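You operate a simulated robot arm through the tools that you are given. There is no shell and no other tool. Be economical: measure what you need, move in short steps, check, and stop when the job is done.

Carry out the task below with a simulated robot arm. There is one attempt and no reset: what you move stays moved.

## Task
Put things in order on the free end of the island top. At the end: the beige wooden label from the free end of the island top stands where the green spray can (marked "SHOE PROTECTOR") stood; the silver canister stands where the clear round bottle stood; the orange packet (marked "WIPES") stands where the silver canister stood; the clear round bottle is on the white dish; the green spray can stands where the orange packet stood; whatever was shut is shut again. Leave all else as you found it, and nothing knocked over.

Only the result counts: the job must be done as asked and must still hold three seconds after the hand-in. Knocking over, shifting, dropping, spilling or breaking anything else fails it.

## Robot
A 6-joint arm with a two-finger parallel gripper, fixed in place. Base frame: the origin is at the foot of the arm, x ahead of it, y to its left, z up; the work surface is at about z = 0. Readings come in mm, rad, newtons and seconds.
With the tool pointing down near the work surface it reaches from about 180 to 460 mm from the base axis. Its first joint turns from -1.222 to 1.222 rad. Payload 1.9 kg.
Tool frame: the origin (TCP) lies between the finger pads and is the grasp point; the fingertips stand 23 mm ahead of it; z points along the fingers, y is the line along which they close. The gripper opens to 94 mm. The fingers are 38 mm wide and 10 mm thick; the gripper's body (54 by 96 mm) begins 39 mm behind the TCP.
Orientation is told as [roll, pitch, yaw] about the base's x, y, z axes, in that order, counted from this pose: with the fingers straight down and closing along the base's y, the tool's x points along the base's -x, its y along +y and its z along -z.

## Interface
- The arm moves only by the tool nudge_tool. Its argument "plan" is a list of rows, each a list of 7 numbers: the shift along the tool's x, y, z in units of 30 mm (1.0 is 30 mm), then the turn, a rotation vector about the tool's x, y, z in units of 6 degrees (1.0 is 6 degrees), then the opening in per cent of the stroke, from 0 (shut) to 100 (fully open). In form: [[tx, ty, tz, rx, ry, rz, gripper], ...]. A call has 1 to 8 rows; each row shifts and turns the commanded pose from where the row before left it, along the tool's axes as they then stand. A call with a number of a shift or a turn outside -1 to 1 is refused whole. Each row takes 0.2 s and may step no farther than 50 mm and 0.15 rad from the row before; otherwise, or with a gripper value out of range, the whole call is refused. Where a pose cannot be reached the arm comes as near as it can. A force on the tool above 40 N (or 10 N above the force at the start of the call, whichever is more), or a blocked arm, ends the call early, and 0.2 s more pass. The fingers move at their own pace (about 108 mm/s each) and stop on an object; they squeeze with about 29 N. The grip force told is the motor's: it shows also when the fingers shut on nothing. Time passes only in rows, and 0.2 s behind the last, so rows that do not move let the fingers close. The reply holds the time, the measured pose of the TCP, the force on the tool along the base axes, the opening and the grip force, in the units named above and with some noise.
- Cameras (640 x 400 px; columns grow to the right, rows downward): "scene" is fixed at [60.2, 312.7, 429]; the picture's right is [-0.75, -0.66, 0.00], its down [-0.36, 0.41, -0.84] and it looks along [0.55, -0.63, -0.55] (base axes); focal length 218 px, centre (320, 200). "wrist" rides on the gripper at [87, 16, -75] in the tool frame; the picture's right is [-0.18, 0.98, 0.00], its down [-0.58, -0.11, -0.81] and it looks along [-0.79, -0.15, 0.59] (tool axes); focal length 243 px, centre (320, 200).
- capture(camera): a new picture of that camera. No time passes.
- measure_at(camera, pixels): for up to 12 pixels [column, row] of the newest picture of that camera ("zoom" is the newest enlarged one), the place [x, y, z] in the base frame of the surface seen there, good to about 2 mm. No time passes.
- close_up(camera, box): a new picture of the part [left, top, right, bottom] of that camera's present view, enlarged. No time passes.
- close_job(): hands the job in; it is judged then, once.

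Keep the steps short. Do not move on a guess: measure, check each grasp and each placing, and mend mistakes. In all there are 80 turns and 54 pictures (those below and enlarged ones count). Leave the gripper open and the arm clear of the work at the hand-in unless told otherwise, and finish with a single line.

The tools are called after ">>>" as a command line: name --pt "numbers of a row" for each row, then --argument value for the rest, lists and objects as JSON in quotes. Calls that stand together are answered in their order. nudge_tool: Moves the arm, as the interface text tells. Its arguments: {"type":"object","properties":{"plan":{"type":"array"}},"required":["plan"]} The other tools are called the same way: capture (camera) takes a picture; measure_at (camera, pixels) gives the place of the surface under pixels of a picture; close_up (camera, box) takes an enlarged picture of a part of a camera's view; close_job () hands the job in.

At the start:

```text
time: 0.0
tool_pos: [284.7, 43.9, 310.9]
ee_rot: [0.001, 0.003, -0.003]
ft_force: [0.2, 0.1, 0.4]
gripper_width: 94.0
gripper_force: 0.2
```

scene: 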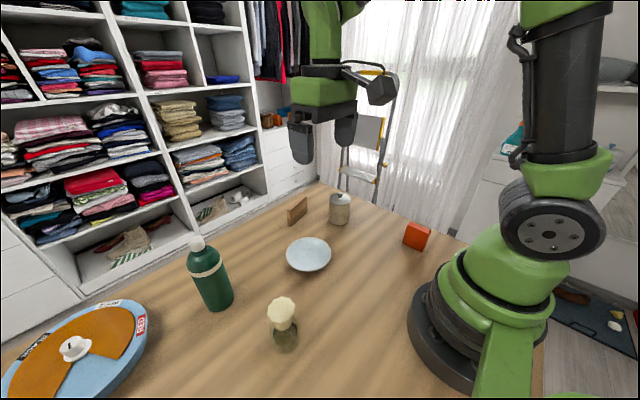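
wrist: 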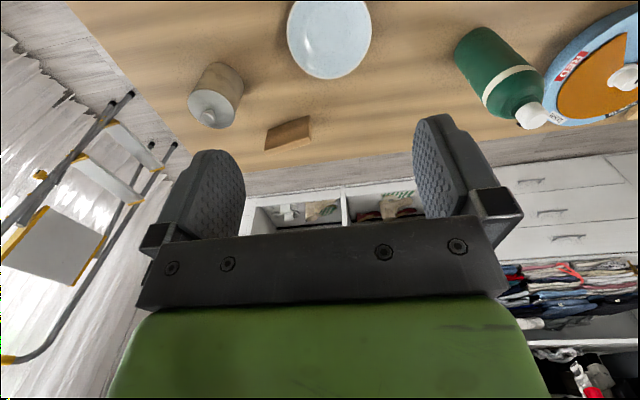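

I see the spray can at about (210,275), bottle at (285,320), dish at (308,254), label at (297,211), canister at (340,208) and packet at (417,235). I'll enlarge these areas first to look at the details.

>>> close_up --camera "scene" --box '[170, 180, 450, 355]'

>>> close_up --camera "scene" --box '[0, 230, 260, 400]'

>>> measure_at --camera "scene" --pixels '[[196, 243], [215, 290], [217, 310], [282, 308], [286, 340], [308, 254], [289, 212], [305, 200], [340, 197], [340, 215], [416, 226], [416, 240]]'

```text
2.29 times, centred on (310, 268) of scene
```

zoom: 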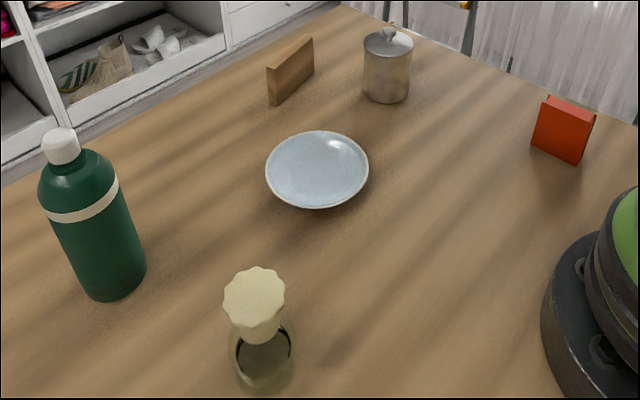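

```text
2.35 times, centred on (130, 315) of scene
```

zoom: 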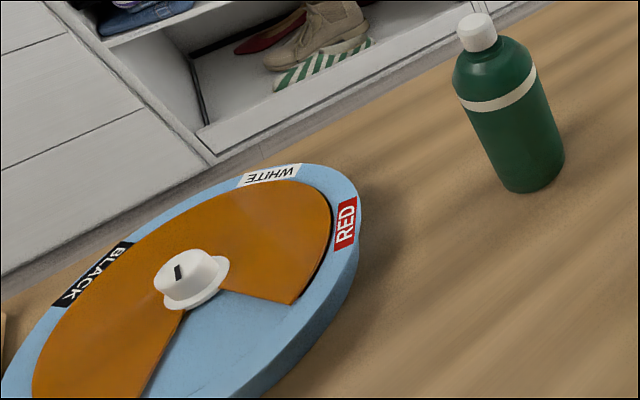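

```text
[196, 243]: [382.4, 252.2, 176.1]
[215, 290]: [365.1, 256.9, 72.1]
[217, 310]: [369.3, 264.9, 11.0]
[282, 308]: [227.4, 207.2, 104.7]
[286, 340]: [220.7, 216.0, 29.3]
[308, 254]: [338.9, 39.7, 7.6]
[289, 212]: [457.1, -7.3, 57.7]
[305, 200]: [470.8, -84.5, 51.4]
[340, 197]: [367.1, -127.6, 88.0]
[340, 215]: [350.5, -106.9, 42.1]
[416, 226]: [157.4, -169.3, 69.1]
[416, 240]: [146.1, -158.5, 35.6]
```

I'll zoom in on the far group and on the packet so I can measure edges. I'll also get the dish, bottle and can outlines.

>>> close_up --camera "scene" --box '[270, 180, 370, 242]'

>>> measure_at --camera "scene" --pixels '[[286, 254], [331, 254], [308, 237], [308, 271], [202, 275], [229, 275], [194, 239], [268, 310], [297, 310], [282, 300], [275, 336], [298, 336]]'

```text
6.40 times, centred on (320, 211) of scene
```

zoom: 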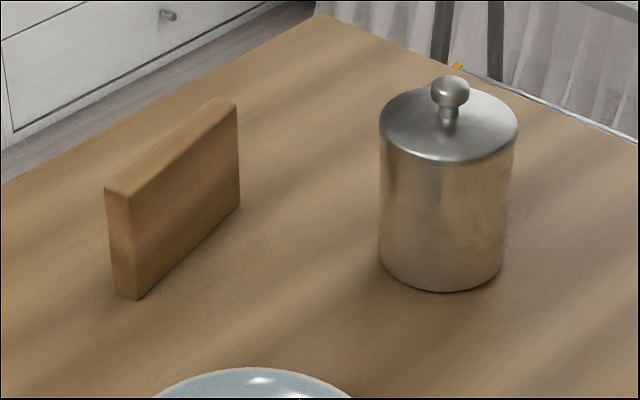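

```text
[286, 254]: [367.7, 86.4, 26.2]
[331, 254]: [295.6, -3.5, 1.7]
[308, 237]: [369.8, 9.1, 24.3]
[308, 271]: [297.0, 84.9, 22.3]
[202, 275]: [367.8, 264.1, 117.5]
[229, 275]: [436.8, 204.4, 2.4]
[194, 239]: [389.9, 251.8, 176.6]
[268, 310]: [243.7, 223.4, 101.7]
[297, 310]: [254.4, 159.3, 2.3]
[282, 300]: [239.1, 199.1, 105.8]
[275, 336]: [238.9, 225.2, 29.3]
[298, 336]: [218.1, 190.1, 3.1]
```

>>> measure_at --camera "zoom" --pixels '[[118, 192], [133, 196], [234, 104], [220, 101], [238, 204], [138, 296], [384, 125], [514, 128], [450, 156], [450, 85], [440, 290], [175, 150]]'

>>> close_up --camera "scene" --box '[380, 205, 460, 255]'

```text
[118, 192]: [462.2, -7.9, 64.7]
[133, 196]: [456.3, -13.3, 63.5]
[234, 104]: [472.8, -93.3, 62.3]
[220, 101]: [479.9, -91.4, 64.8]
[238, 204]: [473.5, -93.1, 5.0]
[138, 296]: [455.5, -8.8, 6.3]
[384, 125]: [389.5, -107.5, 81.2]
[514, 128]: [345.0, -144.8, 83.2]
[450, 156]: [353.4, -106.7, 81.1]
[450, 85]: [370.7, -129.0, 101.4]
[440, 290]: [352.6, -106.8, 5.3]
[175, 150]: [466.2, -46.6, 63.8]
```

```text
8.00 times, centred on (420, 230) of scene
```

zoom: 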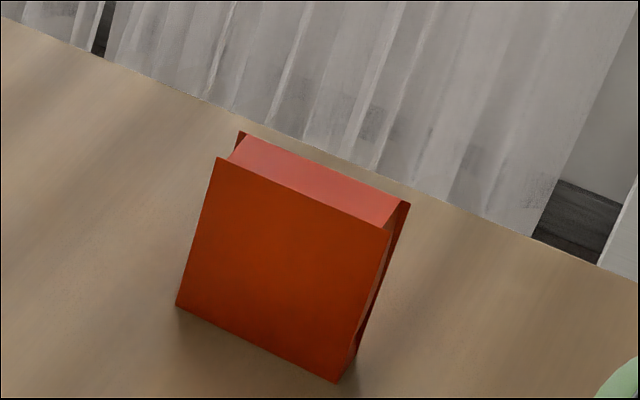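

The zoom shows the packet's top and faces, so I'll measure its corners. After that I'll zoom in on the can and bottle.

>>> measure_at --camera "zoom" --pixels '[[218, 162], [386, 228], [181, 303], [334, 376], [240, 134], [405, 205], [235, 155], [395, 222], [255, 148], [300, 290], [320, 185], [358, 340]]'

>>> close_up --camera "scene" --box '[170, 230, 314, 320]'

```text
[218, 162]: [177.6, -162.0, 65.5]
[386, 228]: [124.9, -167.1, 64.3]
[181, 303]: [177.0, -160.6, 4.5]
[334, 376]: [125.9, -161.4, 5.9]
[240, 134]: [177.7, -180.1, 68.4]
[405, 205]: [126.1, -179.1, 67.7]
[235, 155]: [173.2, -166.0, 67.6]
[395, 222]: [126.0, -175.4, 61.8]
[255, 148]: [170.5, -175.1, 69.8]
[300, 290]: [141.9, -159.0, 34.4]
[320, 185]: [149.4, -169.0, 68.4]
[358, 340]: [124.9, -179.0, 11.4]
```

```text
4.44 times, centred on (242, 275) of scene
```

zoom: 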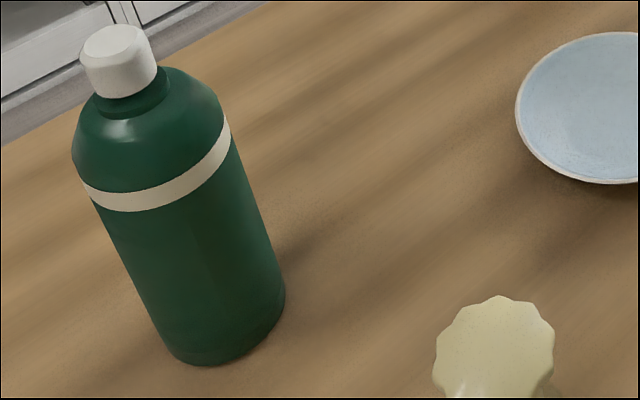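

Now I'll measure the can's outline.

>>> measure_at --camera "zoom" --pixels '[[118, 38], [105, 30], [155, 60], [84, 55], [150, 85], [80, 130], [220, 100], [130, 200], [228, 135], [90, 190], [282, 290], [200, 362]]'

>>> close_up --camera "scene" --box '[236, 285, 332, 360]'

```text
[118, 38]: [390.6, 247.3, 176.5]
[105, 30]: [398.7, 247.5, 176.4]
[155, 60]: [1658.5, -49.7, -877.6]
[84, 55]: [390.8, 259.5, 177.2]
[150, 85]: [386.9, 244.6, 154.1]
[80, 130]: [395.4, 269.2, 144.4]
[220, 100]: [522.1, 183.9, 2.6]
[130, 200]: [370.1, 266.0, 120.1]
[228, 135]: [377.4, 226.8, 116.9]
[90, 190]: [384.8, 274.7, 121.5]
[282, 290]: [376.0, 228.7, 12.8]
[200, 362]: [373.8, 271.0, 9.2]
```

```text
5.33 times, centred on (284, 322) of scene
```

zoom: 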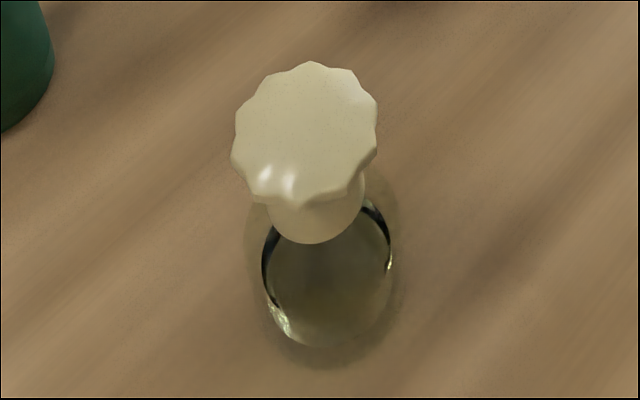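

Can: top at z≈177, axis about (391,250), radius about 26. Next I'll measure the bottle's cap and body.

>>> measure_at --camera "zoom" --pixels '[[305, 130], [305, 68], [240, 140], [370, 130], [310, 195], [310, 235], [320, 280], [320, 335], [270, 270], [385, 250], [250, 225], [280, 325]]'

>>> nudge_tool --pt "1 0 0 0 0 0 100" --pt "1 0 0 0 0 0 100" --pt "0 1 0 0 0 0 100" --pt "0 1 0 0 0 0 100" --pt "0 1 0 0 0 0 100" --pt "0 1 0 0 0 0 100"

>>> capture --camera "wrist"

```text
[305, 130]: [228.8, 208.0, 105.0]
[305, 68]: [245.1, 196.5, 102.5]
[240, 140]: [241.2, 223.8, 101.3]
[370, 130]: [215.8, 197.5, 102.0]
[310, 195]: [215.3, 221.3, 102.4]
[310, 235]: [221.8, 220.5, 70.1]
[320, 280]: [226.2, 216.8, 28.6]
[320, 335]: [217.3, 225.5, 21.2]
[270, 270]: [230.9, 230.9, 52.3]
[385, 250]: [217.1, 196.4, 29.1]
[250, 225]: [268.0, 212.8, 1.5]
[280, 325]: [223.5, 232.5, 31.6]
```

```text
time: 1.4
tool_pos: [222.2, 163.5, 313.2]
ee_rot: [0.001, -0.001, -0.002]
ft_force: [-0.5, -0.1, -0.1]
gripper_width: 93.8
gripper_force: 0.0
```

```text
45 pictures are left
```

wrist: 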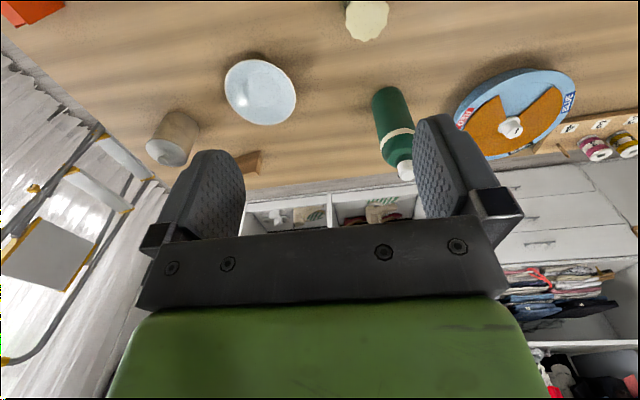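

The bottle's cap axis is about (229.5, 209.5), its top is at z=105 and its radius is about 20. The body is about 25 in radius. I'll move above it and stop at z≈160 to look.

>>> nudge_tool --pt "-0.24 0.77 0 0 0 0 100" --pt "0 0.77 1 0 0 0 100" --pt "0 0 1 0 0 0 100" --pt "0 0 1 0 0 0 100" --pt "0 0 1 0 0 0 100" --pt "0 0 1 0 0 0 100"

>>> capture --camera "wrist"

```text
time: 2.8
tool_pos: [229.6, 211.8, 160.4]
ee_rot: [-0.001, 0.001, 0.0]
ft_force: [0.2, -0.7, 0.3]
gripper_width: 94.3
gripper_force: 0.0
```

```text
44 pictures are left
```

wrist: 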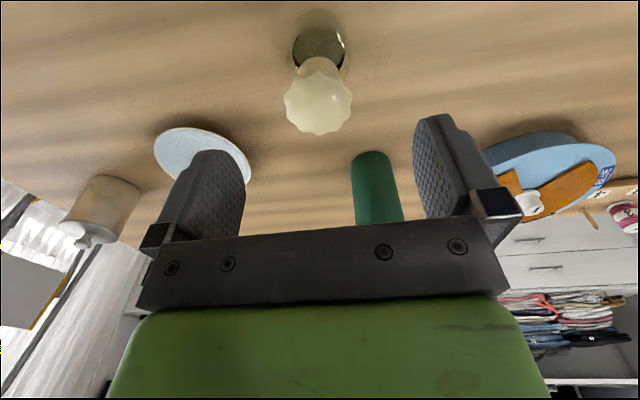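

The bottle is ahead at (318,80). I'll zoom in for its shape before going down.

>>> close_up --camera "wrist" --box '[256, 0, 384, 140]'

>>> measure_at --camera "wrist" --pixels '[[286, 97], [350, 100], [318, 130], [318, 110], [318, 60], [296, 48], [342, 48], [318, 75]]'

```text
2.86 times, centred on (320, 70) of wrist
```

zoom: 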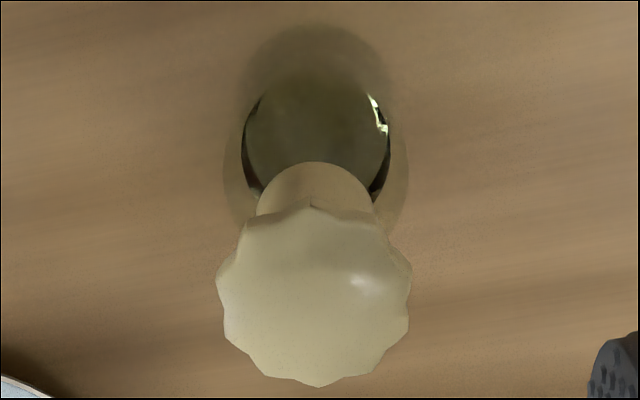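

```text
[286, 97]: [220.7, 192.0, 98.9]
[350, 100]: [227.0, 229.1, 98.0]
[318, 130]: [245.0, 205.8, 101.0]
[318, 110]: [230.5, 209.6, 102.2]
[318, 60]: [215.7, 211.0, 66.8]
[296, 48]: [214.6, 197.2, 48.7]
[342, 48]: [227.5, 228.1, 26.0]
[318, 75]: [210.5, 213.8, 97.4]
```

The axis is about (228.5, 210.3). I'll go down 87 mm to z≈73, where the fingers span the cap and upper body, and then close.

>>> nudge_tool --pt "0.03 -0.04 1 0 0 0 100" --pt "0 0 1 0 0 0 100" --pt "0 0 0.9 0 0 0 100" --pt "0 0 0 0 0 0 60" --pt "0 0 0 0 0 0 30" --pt "0 0 0 0 0 0 0" --pt "0 0 0 0 0 0 0"

>>> close_up --camera "scene" --box '[220, 240, 348, 360]'

```text
time: 4.4
tool_pos: [230.9, 207.1, 74.1]
ee_rot: [0.003, -0.001, -0.004]
ft_force: [0.5, 0.1, 14.8]
gripper_width: 40.2
gripper_force: 29.0
```

```text
3.33 times, centred on (284, 300) of scene
```

zoom: 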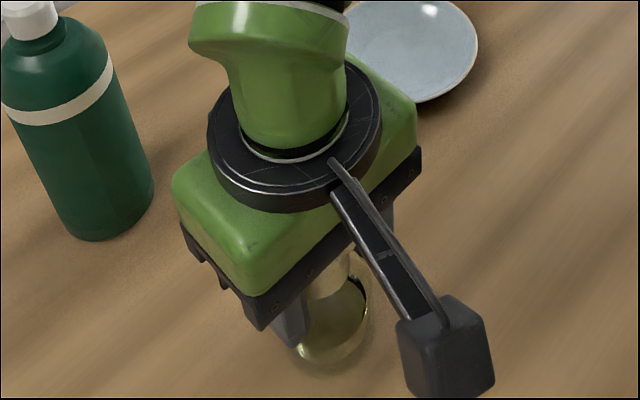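

Grip closed at 40 mm with 14.8 N pushing up, so the fingers may be pressing on a slope. I'll lift a little and check whether the whole bottle rises.

>>> nudge_tool --pt "0 0 -0.2 0 0 0 0" --pt "0 0 -0.2 0 0 0 0" --pt "0 0 -0.2 0 0 0 0"

>>> close_up --camera "wrist" --box '[200, 0, 440, 220]'

>>> close_up --camera "scene" --box '[220, 260, 348, 360]'

```text
time: 5.2
tool_pos: [232.3, 206.5, 94.0]
ee_rot: [0.001, -0.001, -0.002]
ft_force: [0.8, -0.8, -0.2]
gripper_width: 39.6
gripper_force: 29.0
```

```text
1.82 times, centred on (320, 110) of wrist
```

zoom: 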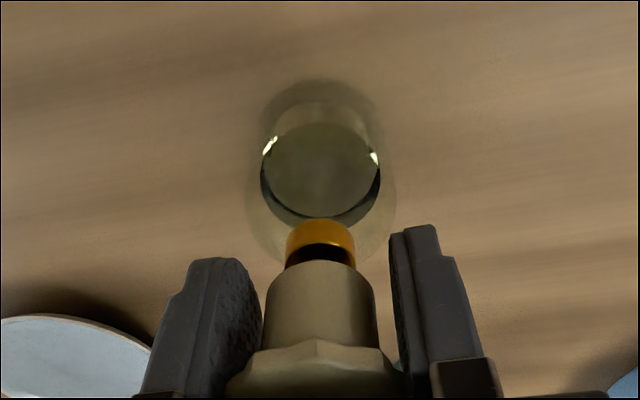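

```text
4.00 times, centred on (284, 310) of scene
```

zoom: 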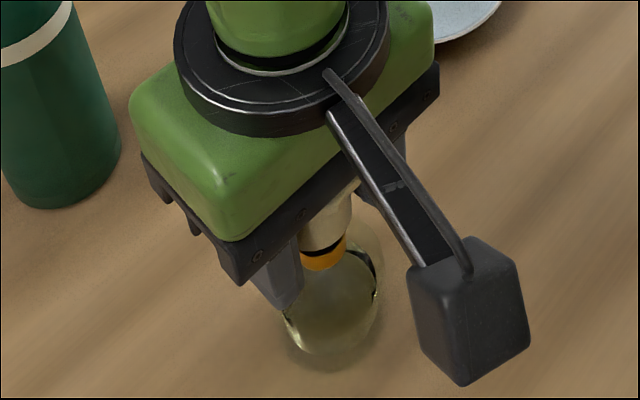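

The cap is lifting off an amber neck ring and the bottle is staying on the table. I'll measure these parts before choosing how to move it.

>>> measure_at --camera "zoom" --pixels '[[322, 260], [323, 268], [305, 262], [344, 245], [325, 240], [325, 290], [300, 330], [370, 290], [330, 350]]'

>>> measure_at --camera "wrist" --pixels '[[320, 128], [320, 122], [309, 135], [331, 133], [320, 150], [320, 110], [320, 90], [299, 92], [340, 92], [320, 65], [320, 140]]'

```text
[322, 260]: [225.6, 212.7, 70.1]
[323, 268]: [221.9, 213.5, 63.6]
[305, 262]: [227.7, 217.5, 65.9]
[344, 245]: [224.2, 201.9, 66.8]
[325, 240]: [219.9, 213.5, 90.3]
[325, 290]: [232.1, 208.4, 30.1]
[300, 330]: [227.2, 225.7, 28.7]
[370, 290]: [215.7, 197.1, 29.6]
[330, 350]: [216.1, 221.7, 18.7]
```

```text
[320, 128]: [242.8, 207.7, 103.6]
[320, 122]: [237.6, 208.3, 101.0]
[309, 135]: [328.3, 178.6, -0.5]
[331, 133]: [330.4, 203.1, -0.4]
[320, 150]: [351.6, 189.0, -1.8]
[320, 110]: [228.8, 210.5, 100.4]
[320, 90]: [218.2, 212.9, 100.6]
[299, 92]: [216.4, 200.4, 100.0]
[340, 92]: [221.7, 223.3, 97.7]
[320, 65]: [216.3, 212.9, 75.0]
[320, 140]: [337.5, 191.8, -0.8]
```

The neck (amber, z≈63–70) is part of the bottle, and the bottle holds liquid up to z≈29, so the cap isn't fixed. My plan is to lower the cap back, regrip it higher and set it aside. Then I'll carry the bottle by its body and put the cap back on. First the cap goes back down, then I regrip it.

>>> nudge_tool --pt "0 0 0.2 0 0 0 0" --pt "0 0 0.2 0 0 0 0" --pt "0 0 0.18 0 0 0 0" --pt "0 0 0 0 0 0 50" --pt "0 0 0 0 0 0 65" --pt "0 0 0 0 0 0 65"

>>> nudge_tool --pt "0 0 -0.3 0 0 0 65" --pt "0 0 -0.3 0 0 0 65" --pt "0 0 -0.1 0 0 0 65" --pt "0 0 0 0 0 0 30" --pt "0 0 0 0 0 0 0" --pt "0 0 0 0 0 0 0"

>>> close_up --camera "wrist" --box '[200, 0, 440, 220]'

```text
time: 6.6
tool_pos: [230.9, 207.4, 75.5]
ee_rot: [0.0, 0.0, -0.001]
ft_force: [1.1, -0.2, 0.2]
gripper_width: 61.2
gripper_force: 0.0
```

```text
time: 8.0
tool_pos: [231.7, 207.6, 96.0]
ee_rot: [0.001, -0.001, -0.001]
ft_force: [0.7, 0.0, -0.7]
gripper_width: 39.7
gripper_force: 29.4
```

```text
1.82 times, centred on (320, 110) of wrist
```

zoom: 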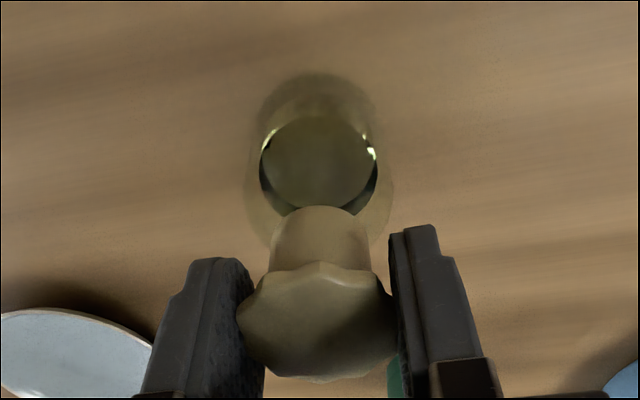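

The cap is seated and gripped higher up. Next I'll lift it straight up clear of the neck, carry it to about (300,168) and look underneath.

>>> nudge_tool --pt "0 0 -0.5 0 0 0 0" --pt "0 0 -0.6 0 0 0 0" --pt "0 0 -0.7 0 0 0 0" --pt "-1 0 0 0 0 0 0" --pt "-1 -0.6 0 0 0 0 0" --pt "-0.3 -0.7 0 0 0 0 0"

>>> capture --camera "scene"

>>> close_up --camera "scene" --box '[220, 200, 348, 350]'

```text
time: 9.4
tool_pos: [301.6, 170.4, 151.4]
ee_rot: [0.001, -0.001, -0.001]
ft_force: [-0.7, 0.3, -1.0]
gripper_width: 39.3
gripper_force: 29.5
```

```text
38 pictures are left
```

scene: 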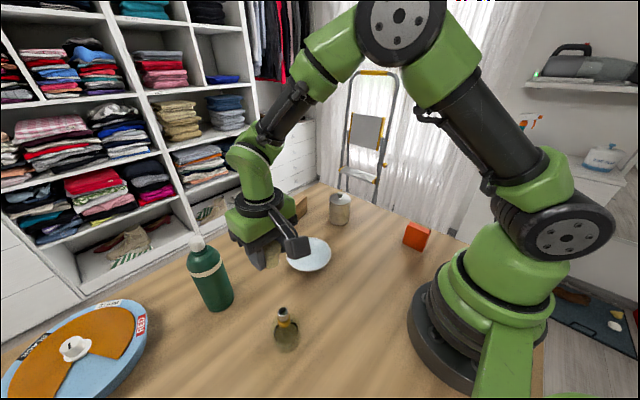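

```text
2.67 times, centred on (284, 275) of scene
```

zoom: 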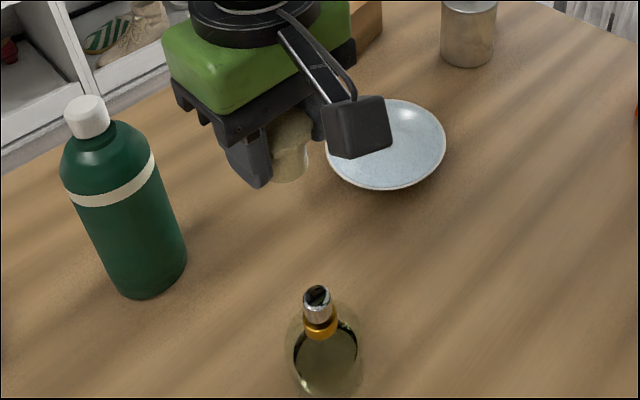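

The cap is off and the bottle is open with its silver neck showing. I'll measure the neck top and the bottom of the held cap.

>>> measure_at --camera "zoom" --pixels '[[318, 294], [310, 290], [326, 290], [318, 313], [320, 335], [305, 325], [335, 322], [288, 180], [276, 178], [300, 172], [290, 150], [324, 395]]'

>>> close_up --camera "scene" --box '[256, 300, 316, 360]'

```text
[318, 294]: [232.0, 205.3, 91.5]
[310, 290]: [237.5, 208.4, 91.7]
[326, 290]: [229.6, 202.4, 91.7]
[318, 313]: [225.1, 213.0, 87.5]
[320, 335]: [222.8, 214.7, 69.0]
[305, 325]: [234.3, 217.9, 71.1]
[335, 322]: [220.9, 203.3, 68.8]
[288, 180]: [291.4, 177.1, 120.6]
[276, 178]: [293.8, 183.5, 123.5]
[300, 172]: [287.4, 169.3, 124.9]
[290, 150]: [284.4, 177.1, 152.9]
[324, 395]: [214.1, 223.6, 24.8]
```

```text
6.67 times, centred on (286, 330) of scene
```

zoom: 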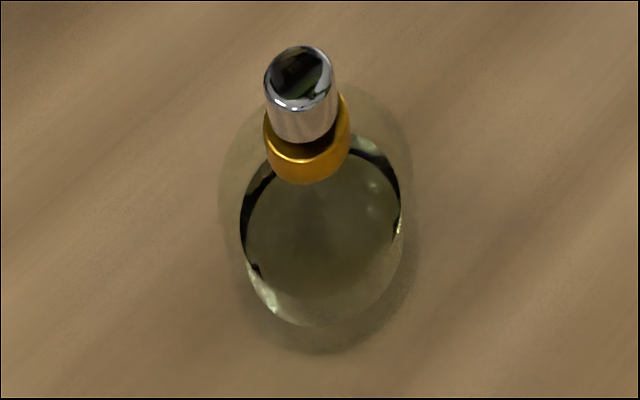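

The silver pump top is at z=92, the amber collar is at z=63–72, and the cap bottom is about 29 mm below the TCP. I'll lower the cap to just above the table at about (301,170).

>>> nudge_tool --pt "0 0 1 0 0 0 0" --pt "0 0 1 0 0 0 0" --pt "0 0 1 0 0 0 0" --pt "0 0 0.6 0 0 0 0" --pt "0 0 0.3 0 0 0 0"

>>> close_up --camera "wrist" --box '[200, 60, 440, 220]'

```text
time: 10.6
tool_pos: [300.9, 169.5, 33.7]
ee_rot: [0.002, -0.002, -0.003]
ft_force: [-8.5, -6.8, 32.6]
gripper_width: 39.6
gripper_force: 29.2
```

```text
2.50 times, centred on (320, 140) of wrist
```

zoom: 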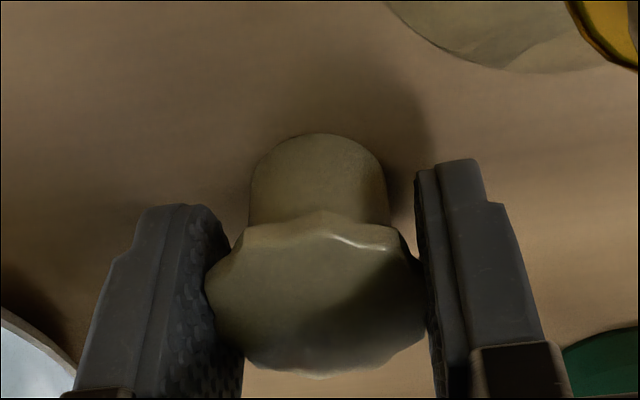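

The cap is on the table, pressing at 32 N. I'll ease up 2 mm, open, then rise straight up.

>>> nudge_tool --pt "0 0 -0.08 0 0 0 0" --pt "0 0 0 0 0 0 50" --pt "0 0 0 0 0 0 75" --pt "0 0 -0.5 0 0 0 75" --pt "0 0 -1 0 0 0 75" --pt "0 0 -1 0 0 0 75" --pt "0 0 -1 0 0 0 75"

>>> close_up --camera "scene" --box '[220, 200, 348, 350]'

```text
time: 12.2
tool_pos: [299.0, 169.7, 141.0]
ee_rot: [0.0, -0.001, 0.001]
ft_force: [-0.3, -1.2, -0.5]
gripper_width: 70.8
gripper_force: 0.1
```

```text
2.67 times, centred on (284, 275) of scene
```

zoom: 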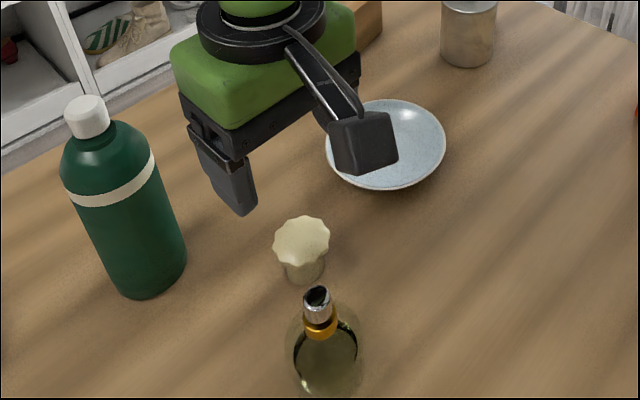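

The cap stands by itself. Next I'll move above the bottle neck (230,209.5) and lower to TCP z≈88 so the fingertips straddle the collar.

>>> measure_at --camera "zoom" --pixels '[[300, 218], [275, 245], [329, 235], [300, 262], [302, 238], [303, 283]]'

>>> nudge_tool --pt "1 0.4 0 0 0 0 70" --pt "1 0.5 0 0 0 0 60" --pt "0.3 0.42 0 0 0 0 50" --pt "0 0 0.6 0 0 0 50" --pt "0 0 0.6 0 0 0 50" --pt "0 0 0.56 0 0 0 50"

>>> close_up --camera "wrist" --box '[200, 60, 440, 220]'

```text
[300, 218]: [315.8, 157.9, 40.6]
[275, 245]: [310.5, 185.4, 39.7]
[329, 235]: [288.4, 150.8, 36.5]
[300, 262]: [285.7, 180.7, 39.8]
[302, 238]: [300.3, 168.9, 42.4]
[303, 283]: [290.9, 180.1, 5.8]
```

```text
time: 13.6
tool_pos: [230.8, 209.3, 87.8]
ee_rot: [0.0, 0.0, -0.001]
ft_force: [0.0, 0.3, -0.3]
gripper_width: 46.9
gripper_force: 0.0
```

```text
2.50 times, centred on (320, 140) of wrist
```

zoom: 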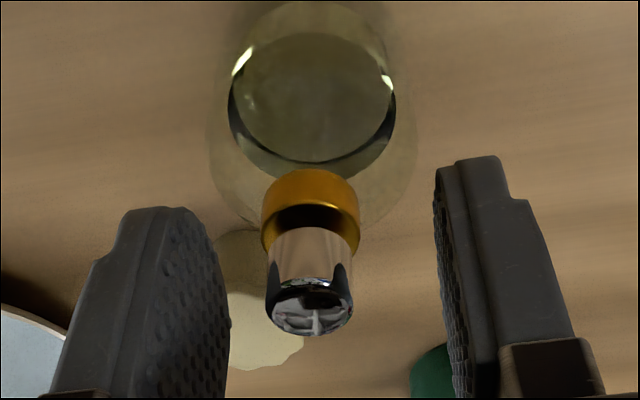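

The neck is between the fingers and the tips are at collar level. I'll close and do a small test lift.

>>> nudge_tool --pt "0 0 0.05 0 0 0 30" --pt "0 0 0 0 0 0 0" --pt "0 0 0 0 0 0 0" --pt "0 0 -0.3 0 0 0 0" --pt "0 0 -0.4 0 0 0 0"

>>> close_up --camera "scene" --box '[220, 240, 348, 360]'

>>> close_up --camera "wrist" --box '[200, 60, 440, 220]'

```text
time: 14.8
tool_pos: [232.5, 209.5, 107.6]
ee_rot: [0.002, 0.0, -0.001]
ft_force: [0.7, 0.0, -2.6]
gripper_width: 19.8
gripper_force: 29.2
```

```text
3.33 times, centred on (284, 300) of scene
```

zoom: 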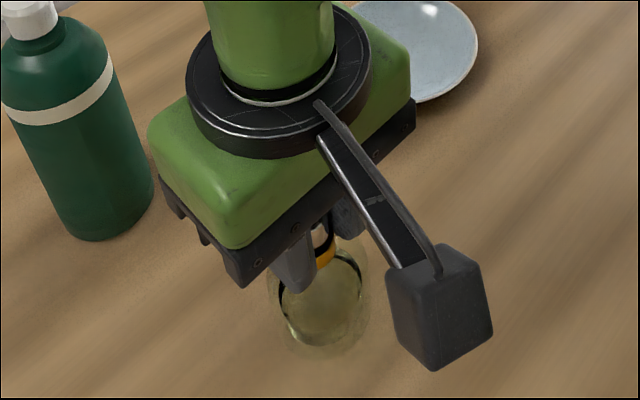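

```text
2.50 times, centred on (320, 140) of wrist
```

zoom: 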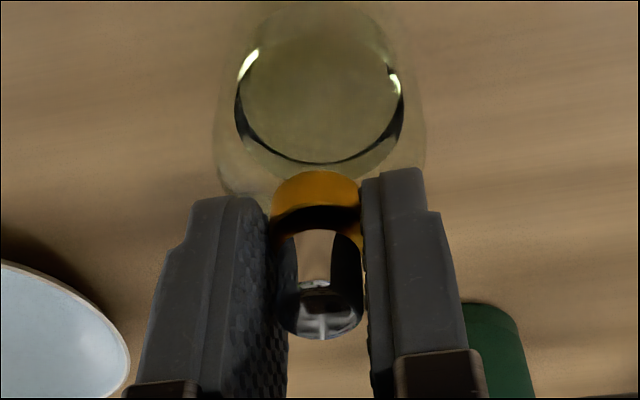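

The whole bottle lifts, with 2.6 N of weight. I'll carry it up and over to the dish centre, about (333,47), passing clear of the cap.

>>> nudge_tool --pt "0 0 -1 0 0 0 0" --pt "0 -1 0 0 0 0 0" --pt "0 -1 0 0 0 0 0" --pt "-0.84 -0.855 0 0 0 0 0" --pt "-0.84 -0.855 0 0 0 0 0" --pt "-0.85 -0.855 0 0 0 0 0" --pt "-0.85 -0.855 0 0 0 0 0"

>>> capture --camera "scene"

>>> capture --camera "wrist"

```text
time: 16.4
tool_pos: [335.5, 45.7, 138.8]
ee_rot: [-0.002, 0.0, 0.0]
ft_force: [-0.9, -0.4, -2.2]
gripper_width: 19.6
gripper_force: 28.7
```

```text
30 pictures are left
```

scene: 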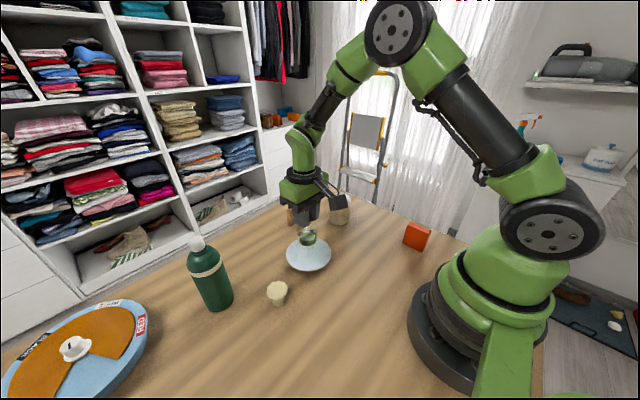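

```text
29 pictures are left
```

wrist: 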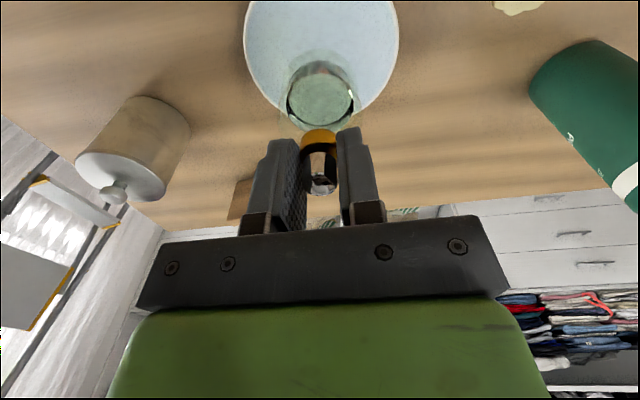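

I'll check the dish centre using rim points in the wrist picture.

>>> measure_at --camera "wrist" --pixels '[[246, 30], [397, 30], [252, 70], [391, 70], [366, 103], [277, 103], [320, 10], [320, 45]]'

```text
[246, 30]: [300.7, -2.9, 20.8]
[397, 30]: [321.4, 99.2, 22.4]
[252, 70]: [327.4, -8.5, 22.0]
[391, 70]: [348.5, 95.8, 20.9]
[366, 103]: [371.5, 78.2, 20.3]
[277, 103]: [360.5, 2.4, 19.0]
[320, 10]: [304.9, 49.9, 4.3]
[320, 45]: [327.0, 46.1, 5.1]
```

The dish centre is about (330.5,45.5) and its floor is at z≈5. I'll shift 3 mm back and lower 42 mm, then feel for the dish.

>>> nudge_tool --pt "0.1 0 0 0 0 0 0" --pt "0 0 0.5 0 0 0 0" --pt "0 0 0.5 0 0 0 0" --pt "0 0 0.4 0 0 0 0"

>>> nudge_tool --pt "0 0 0.06 0 0 0 0" --pt "0 0 0.06 0 0 0 0"

```text
time: 17.4
tool_pos: [331.2, 47.1, 95.8]
ee_rot: [0.0, -0.001, 0.0]
ft_force: [0.3, -1.1, -2.5]
gripper_width: 20.1
gripper_force: 28.2
```

```text
time: 18.0
tool_pos: [329.0, 46.5, 91.8]
ee_rot: [0.001, 0.0, -0.004]
ft_force: [0.2, -0.8, -3.6]
gripper_width: 20.2
gripper_force: 29.3
```

Still no contact; it's carrying the full weight. I'll step down in small amounts.

>>> nudge_tool --pt "0 0 0.04 0 0 0 0" --pt "0 0 0.04 0 0 0 0"

>>> close_up --camera "scene" --box '[268, 210, 348, 280]'

```text
time: 18.6
tool_pos: [330.2, 47.3, 89.7]
ee_rot: [0.001, -0.003, -0.002]
ft_force: [-0.6, -2.3, 22.4]
gripper_width: 19.6
gripper_force: 28.9
```

```text
5.71 times, centred on (308, 245) of scene
```

zoom: 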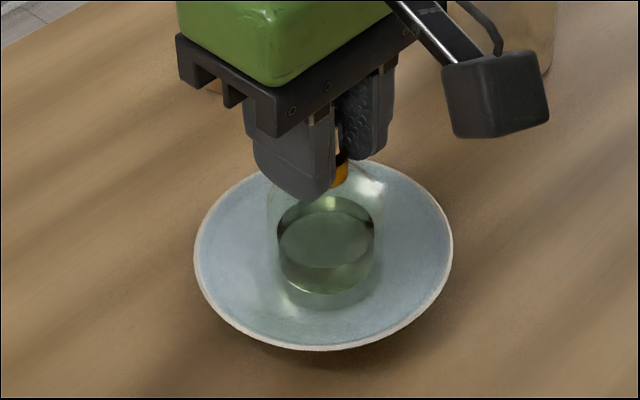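

Contact at 22 N, with the bottle centred in the dish. I'll ease off, open, and rise straight up.

>>> nudge_tool --pt "0 0 -0.04 0 0 0 0" --pt "0 0 0 0 0 0 25" --pt "0 0 0 0 0 0 45" --pt "0 0 0 0 0 0 55" --pt "0 0 -0.5 0 0 0 60" --pt "0 0 -1 0 0 0 65" --pt "0 0 -1 0 0 0 65"

>>> close_up --camera "scene" --box '[240, 215, 350, 315]'

```text
time: 20.2
tool_pos: [328.0, 47.6, 167.0]
ee_rot: [0.0, 0.0, -0.001]
ft_force: [0.2, -0.2, 1.1]
gripper_width: 61.1
gripper_force: 0.1
```

```text
4.00 times, centred on (295, 265) of scene
```

zoom: 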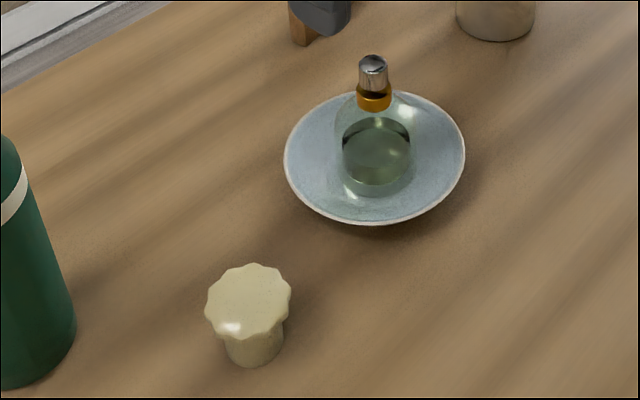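

The bottle stands upright in the dish. I'll measure the pump, collar and cap.

>>> measure_at --camera "zoom" --pixels '[[373, 60], [364, 66], [384, 66], [373, 74], [373, 82], [374, 104], [361, 98], [388, 97], [248, 300], [248, 267], [208, 305], [288, 295]]'

```text
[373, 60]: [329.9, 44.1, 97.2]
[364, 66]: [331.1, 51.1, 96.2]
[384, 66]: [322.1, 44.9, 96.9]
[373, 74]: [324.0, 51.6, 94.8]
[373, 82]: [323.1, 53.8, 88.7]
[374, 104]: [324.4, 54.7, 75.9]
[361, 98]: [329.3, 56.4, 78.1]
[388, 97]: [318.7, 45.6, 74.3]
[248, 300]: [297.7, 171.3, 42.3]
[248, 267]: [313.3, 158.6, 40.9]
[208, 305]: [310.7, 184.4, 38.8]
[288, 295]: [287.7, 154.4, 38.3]
```

The neck is at about (328.5,47) and the cap at about (299.5,169.3). I'll fetch the cap now.

>>> nudge_tool --pt "0.4 1 0 0 0 0 70" --pt "0.3 1 0 0 0 0 70" --pt "0.27 1 0 0 0 0 70" --pt "0 1 0 0 0 0 70" --pt "0 0.07 1 0 0 0 70" --pt "0 0 1 0 0 0 70" --pt "0 0 1 0 0 0 70" --pt "0 0 0.8 0 0 0 70"

>>> nudge_tool --pt "0 0 0.55 0 0 0 70" --pt "0 0 0 0 0 0 35" --pt "0 0 0 0 0 0 0" --pt "0 0 0 0 0 0 0" --pt "0 0 -0.3 0 0 0 0"

```text
time: 22.0
tool_pos: [298.3, 168.5, 53.6]
ee_rot: [0.001, -0.002, -0.002]
ft_force: [0.1, 0.2, 0.0]
gripper_width: 65.9
gripper_force: 0.0
```

```text
time: 23.2
tool_pos: [298.3, 168.6, 44.8]
ee_rot: [-0.001, -0.001, -0.002]
ft_force: [-0.2, 0.0, -0.1]
gripper_width: 39.3
gripper_force: 29.0
```

The cap is gripped (39 mm). I'll raise it and go back over the bottle.

>>> nudge_tool --pt "0 0 -1 0 0 0 0" --pt "0 0 -1 0 0 0 0" --pt "0 0 -1 0 0 0 0" --pt "0 -1 -0.5 0 0 0 0" --pt "-0.27 -1 0 0 0 0 0" --pt "-0.3 -1 0 0 0 0 0" --pt "-0.4 -1 0 0 0 0 0" --pt "0 -0.07 0 0 0 0 0"

>>> close_up --camera "scene" --box '[260, 185, 350, 265]'

>>> close_up --camera "wrist" --box '[220, 0, 420, 200]'

```text
time: 25.0
tool_pos: [329.4, 47.6, 149.6]
ee_rot: [0.001, -0.001, 0.0]
ft_force: [-0.4, -0.6, -0.3]
gripper_width: 39.1
gripper_force: 28.9
```

```text
5.00 times, centred on (305, 225) of scene
```

zoom: 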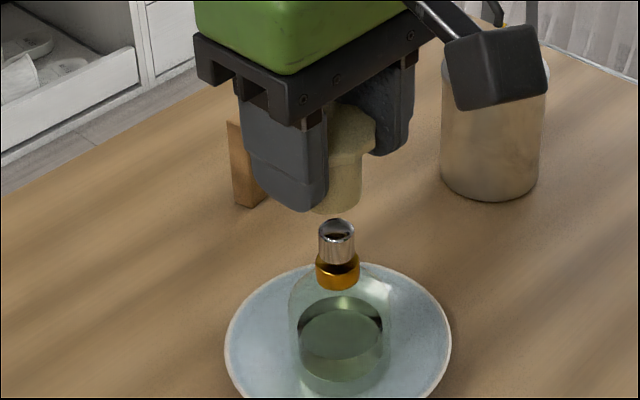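

```text
2.00 times, centred on (320, 100) of wrist
```

zoom: 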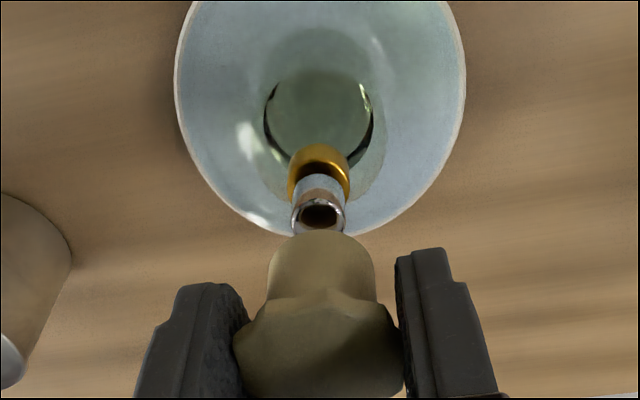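

The cap and pump are aligned, with both at column 320 in the zoom. I'll lower the cap in steps and watch the force.

>>> nudge_tool --pt "0 0 0.4 0 0 0 0" --pt "0 0 0.3 0 0 0 0" --pt "0 0 0.3 0 0 0 0" --pt "0 0 0.25 0 0 0 0" --pt "0 0 0.15 0 0 0 0"

>>> nudge_tool --pt "0 0 0.06 0 0 0 0" --pt "0 0 0.06 0 0 0 0"

```text
time: 26.2
tool_pos: [331.3, 48.5, 108.7]
ee_rot: [0.001, -0.007, -0.002]
ft_force: [0.8, 1.0, 33.7]
gripper_width: 39.3
gripper_force: 28.8
```

```text
time: 26.8
tool_pos: [330.6, 46.2, 104.4]
ee_rot: [0.0, -0.001, 0.002]
ft_force: [4.1, 1.8, 35.2]
gripper_width: 39.2
gripper_force: 29.1
```

Force is about 34 N. I'll look before pushing any further.

>>> close_up --camera "wrist" --box '[220, 0, 420, 200]'

>>> close_up --camera "scene" --box '[260, 195, 350, 275]'

```text
2.00 times, centred on (320, 100) of wrist
```

zoom: 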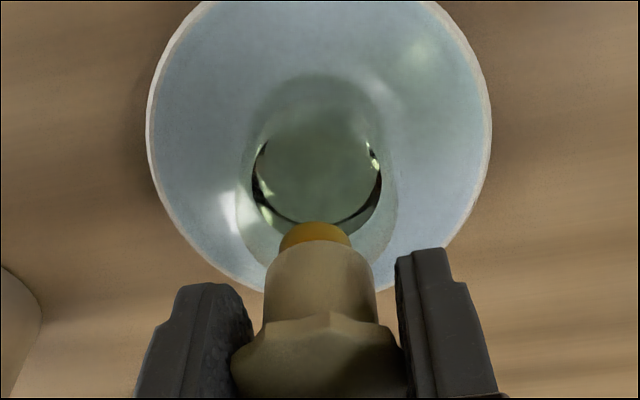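

```text
5.00 times, centred on (305, 235) of scene
```

zoom: 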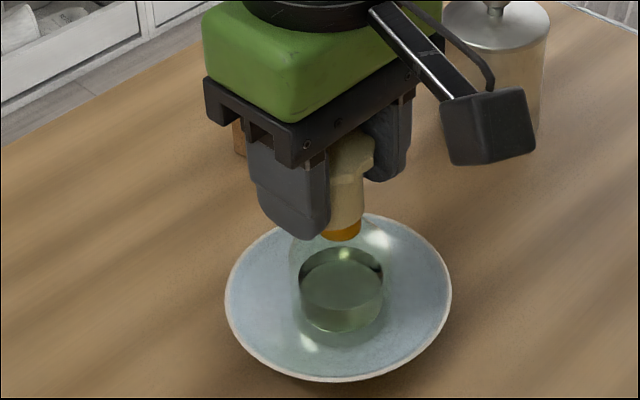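

The cap is over the pump, but part of the amber collar still shows. I'll measure the gap.

>>> measure_at --camera "zoom" --pixels '[[340, 236], [341, 231], [342, 222], [328, 236], [355, 233], [345, 180], [340, 228], [350, 150]]'

```text
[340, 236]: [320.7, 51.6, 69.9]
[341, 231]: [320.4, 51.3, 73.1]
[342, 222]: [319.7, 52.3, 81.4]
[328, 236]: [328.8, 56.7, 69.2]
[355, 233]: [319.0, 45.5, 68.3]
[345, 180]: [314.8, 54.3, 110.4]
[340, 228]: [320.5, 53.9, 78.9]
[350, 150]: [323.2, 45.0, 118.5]
```

The cap's edge is resting on the collar rim. The collar is about 1 mm to −y and the side force points +x. I'll ease up, shift +1.5 mm in x and −1 mm in y, and try again gently.

>>> nudge_tool --pt "0 0 -0.1 0 0 0 0" --pt "-0.05 -0.04 0 0 0 0 0" --pt "0 0 0.06 0 0 0 0" --pt "0 0 0.06 0 0 0 0"

```text
time: 27.8
tool_pos: [330.8, 46.2, 104.1]
ee_rot: [0.001, -0.002, -0.001]
ft_force: [-5.3, -1.0, 26.2]
gripper_width: 39.4
gripper_force: 28.9
```

The side force flipped to −5 N, so I overshot. I'll go back 0.8 mm and press gently.

>>> nudge_tool --pt "0 0 -0.06 0 0 0 0" --pt "0.027 0.015 0 0 0 0 0" --pt "0 0 0.06 0 0 0 0" --pt "0 0 0.04 0 0 0 0"

```text
time: 28.8
tool_pos: [330.6, 46.1, 101.9]
ee_rot: [-0.001, 0.0, -0.001]
ft_force: [-1.1, -0.9, -0.1]
gripper_width: 39.1
gripper_force: 29.5
```

Force dropped to zero, so the cap is sliding on. I'll continue down slowly.

>>> nudge_tool --pt "0 0 0.06 0 0 0 0" --pt "0 0 0.06 0 0 0 0"

>>> nudge_tool --pt "0 0 0.05 0 0 0 0" --pt "0 0 0.05 0 0 0 0"

```text
time: 29.4
tool_pos: [330.0, 46.5, 99.7]
ee_rot: [0.001, 0.0, 0.001]
ft_force: [-0.3, 0.1, 0.7]
gripper_width: 39.1
gripper_force: 29.0
```

```text
time: 30.0
tool_pos: [331.6, 44.3, 95.5]
ee_rot: [0.003, -0.006, -0.001]
ft_force: [-4.9, -0.8, 34.3]
gripper_width: 39.2
gripper_force: 28.8
```

Contact again at z≈96, so it's probably seated. I'll ease up 1 mm, open, rise and check.

>>> nudge_tool --pt "0 0 -0.03 0 0 0 0" --pt "0 0 0 0 0 0 50" --pt "0 0 0 0 0 0 75" --pt "0 0 -0.6 0 0 0 75" --pt "0 0 -1 0 0 0 80" --pt "0 0 -1 0 0 0 90" --pt "0 0 -1 0 0 0 100"

>>> close_up --camera "scene" --box '[260, 180, 370, 280]'

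```text
time: 31.6
tool_pos: [328.8, 45.5, 205.2]
ee_rot: [0.0, 0.002, -0.001]
ft_force: [0.5, 0.1, -0.3]
gripper_width: 93.9
gripper_force: 0.1
```

```text
4.00 times, centred on (315, 230) of scene
```

zoom: 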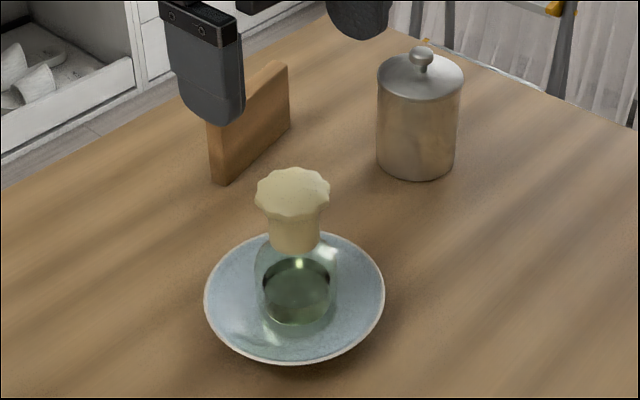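

The cap is seated with no amber visible. I'll measure its top and the canister.

>>> measure_at --camera "zoom" --pixels '[[293, 185], [421, 49], [380, 78], [462, 80], [420, 100], [420, 62], [378, 110], [458, 110], [395, 172], [435, 175], [420, 140], [421, 75]]'

```text
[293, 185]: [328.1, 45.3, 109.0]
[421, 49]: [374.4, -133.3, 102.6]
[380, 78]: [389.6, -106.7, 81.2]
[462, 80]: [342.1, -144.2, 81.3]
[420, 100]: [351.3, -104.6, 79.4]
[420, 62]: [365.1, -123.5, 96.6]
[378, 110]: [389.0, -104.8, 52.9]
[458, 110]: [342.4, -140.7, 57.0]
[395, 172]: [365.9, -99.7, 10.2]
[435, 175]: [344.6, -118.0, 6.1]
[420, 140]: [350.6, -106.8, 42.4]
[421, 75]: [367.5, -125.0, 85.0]
```

The cap top is at z=109, so it is fully seated. The canister axis is about (367,-127.5), diameter about 58, knob top at 104. I'll move above it and stop at z≈135.

>>> nudge_tool --pt "-0.3 -1 0 0 0 0 100" --pt "-0.3 -1 0 0 0 0 100" --pt "-0.3 -1 0 0 0 0 100" --pt "-0.3 -1 0 0 0 0 100" --pt "-0.1 -1 0 0 0 0 100" --pt "0 -0.77 0 0 0 0 100" --pt "0 0 1 0 0 0 100" --pt "0 0 1 0 0 0 100"

>>> capture --camera "wrist"

```text
time: 33.4
tool_pos: [370.6, -126.5, 141.6]
ee_rot: [0.0, 0.001, 0.0]
ft_force: [-0.5, 1.3, 0.3]
gripper_width: 93.7
gripper_force: 0.0
```

```text
21 pictures are left
```

wrist: 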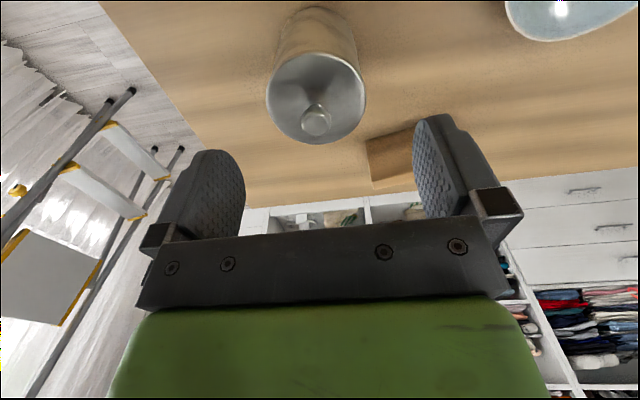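

The canister is centred at column 316. I'll refine its axis, and the label while it's in view.

>>> measure_at --camera "wrist" --pixels '[[269, 98], [364, 96], [318, 141], [310, 56], [318, 122], [371, 145], [400, 138], [374, 182], [369, 160], [410, 150], [373, 190]]'

```text
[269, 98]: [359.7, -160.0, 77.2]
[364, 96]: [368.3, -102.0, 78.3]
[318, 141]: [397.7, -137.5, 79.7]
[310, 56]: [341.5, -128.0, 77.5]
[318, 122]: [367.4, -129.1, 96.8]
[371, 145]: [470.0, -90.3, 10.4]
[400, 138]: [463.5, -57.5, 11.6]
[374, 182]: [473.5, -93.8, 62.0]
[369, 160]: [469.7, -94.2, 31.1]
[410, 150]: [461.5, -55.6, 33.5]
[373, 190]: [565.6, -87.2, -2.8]
```

The canister axis is (368.5,-130). I'll shift −2 mm in y, lower to z≈69, close and test-lift.

>>> nudge_tool --pt "0 -0.08 0.8 0 0 0 100" --pt "0 0 0.8 0 0 0 100" --pt "0 0 0.8 0 0 0 100" --pt "0 0 0 0 0 0 50" --pt "0 0 0 0 0 0 0" --pt "0 0 0 0 0 0 0"

>>> nudge_tool --pt "0 0 -0.2 0 0 0 0" --pt "0 0 -0.4 0 0 0 0"

>>> close_up --camera "scene" --box '[270, 150, 390, 250]'

```text
time: 34.8
tool_pos: [366.9, -129.5, 71.8]
ee_rot: [0.001, 0.001, -0.002]
ft_force: [-0.6, -1.0, 0.2]
gripper_width: 61.8
gripper_force: 28.8
```

```text
time: 35.4
tool_pos: [368.1, -131.2, 89.1]
ee_rot: [0.001, 0.0, -0.001]
ft_force: [0.0, -0.6, -0.5]
gripper_width: 61.8
gripper_force: 28.8
```

```text
4.00 times, centred on (330, 200) of scene
```

zoom: 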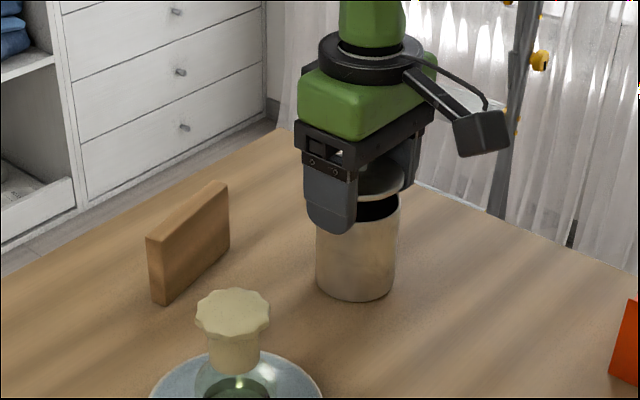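

The lid lifted off by itself; it is wider than the body. I'll do the same as with the bottle: reseat it, grip it by the knob, set it aside, move the body, then put it back. First I lower it and release.

>>> nudge_tool --pt "0 0 0.3 0 0 0 0" --pt "0 0 0.28 0 0 0 0" --pt "0 0 0 0 0 0 75" --pt "0 0 0 0 0 0 100" --pt "0 0 -0.6 0 0 0 100" --pt "0 0 -0.6 0 0 0 60" --pt "0 0 0 0 0 0 40"

>>> close_up --camera "wrist" --box '[200, 0, 440, 200]'

```text
time: 37.0
tool_pos: [368.3, -130.1, 108.7]
ee_rot: [0.0, 0.001, 0.0]
ft_force: [0.1, 0.7, 1.1]
gripper_width: 37.8
gripper_force: 0.1
```

```text
2.00 times, centred on (320, 100) of wrist
```

zoom: 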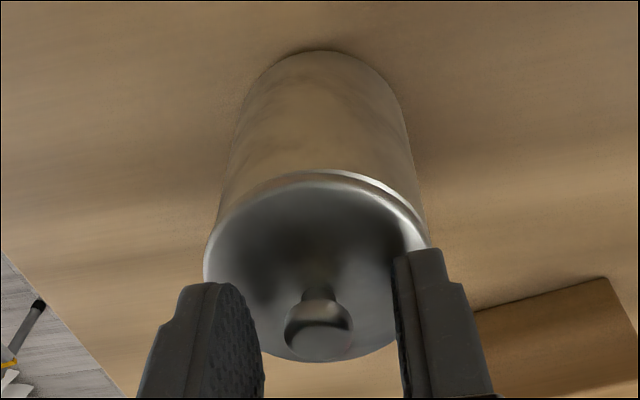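

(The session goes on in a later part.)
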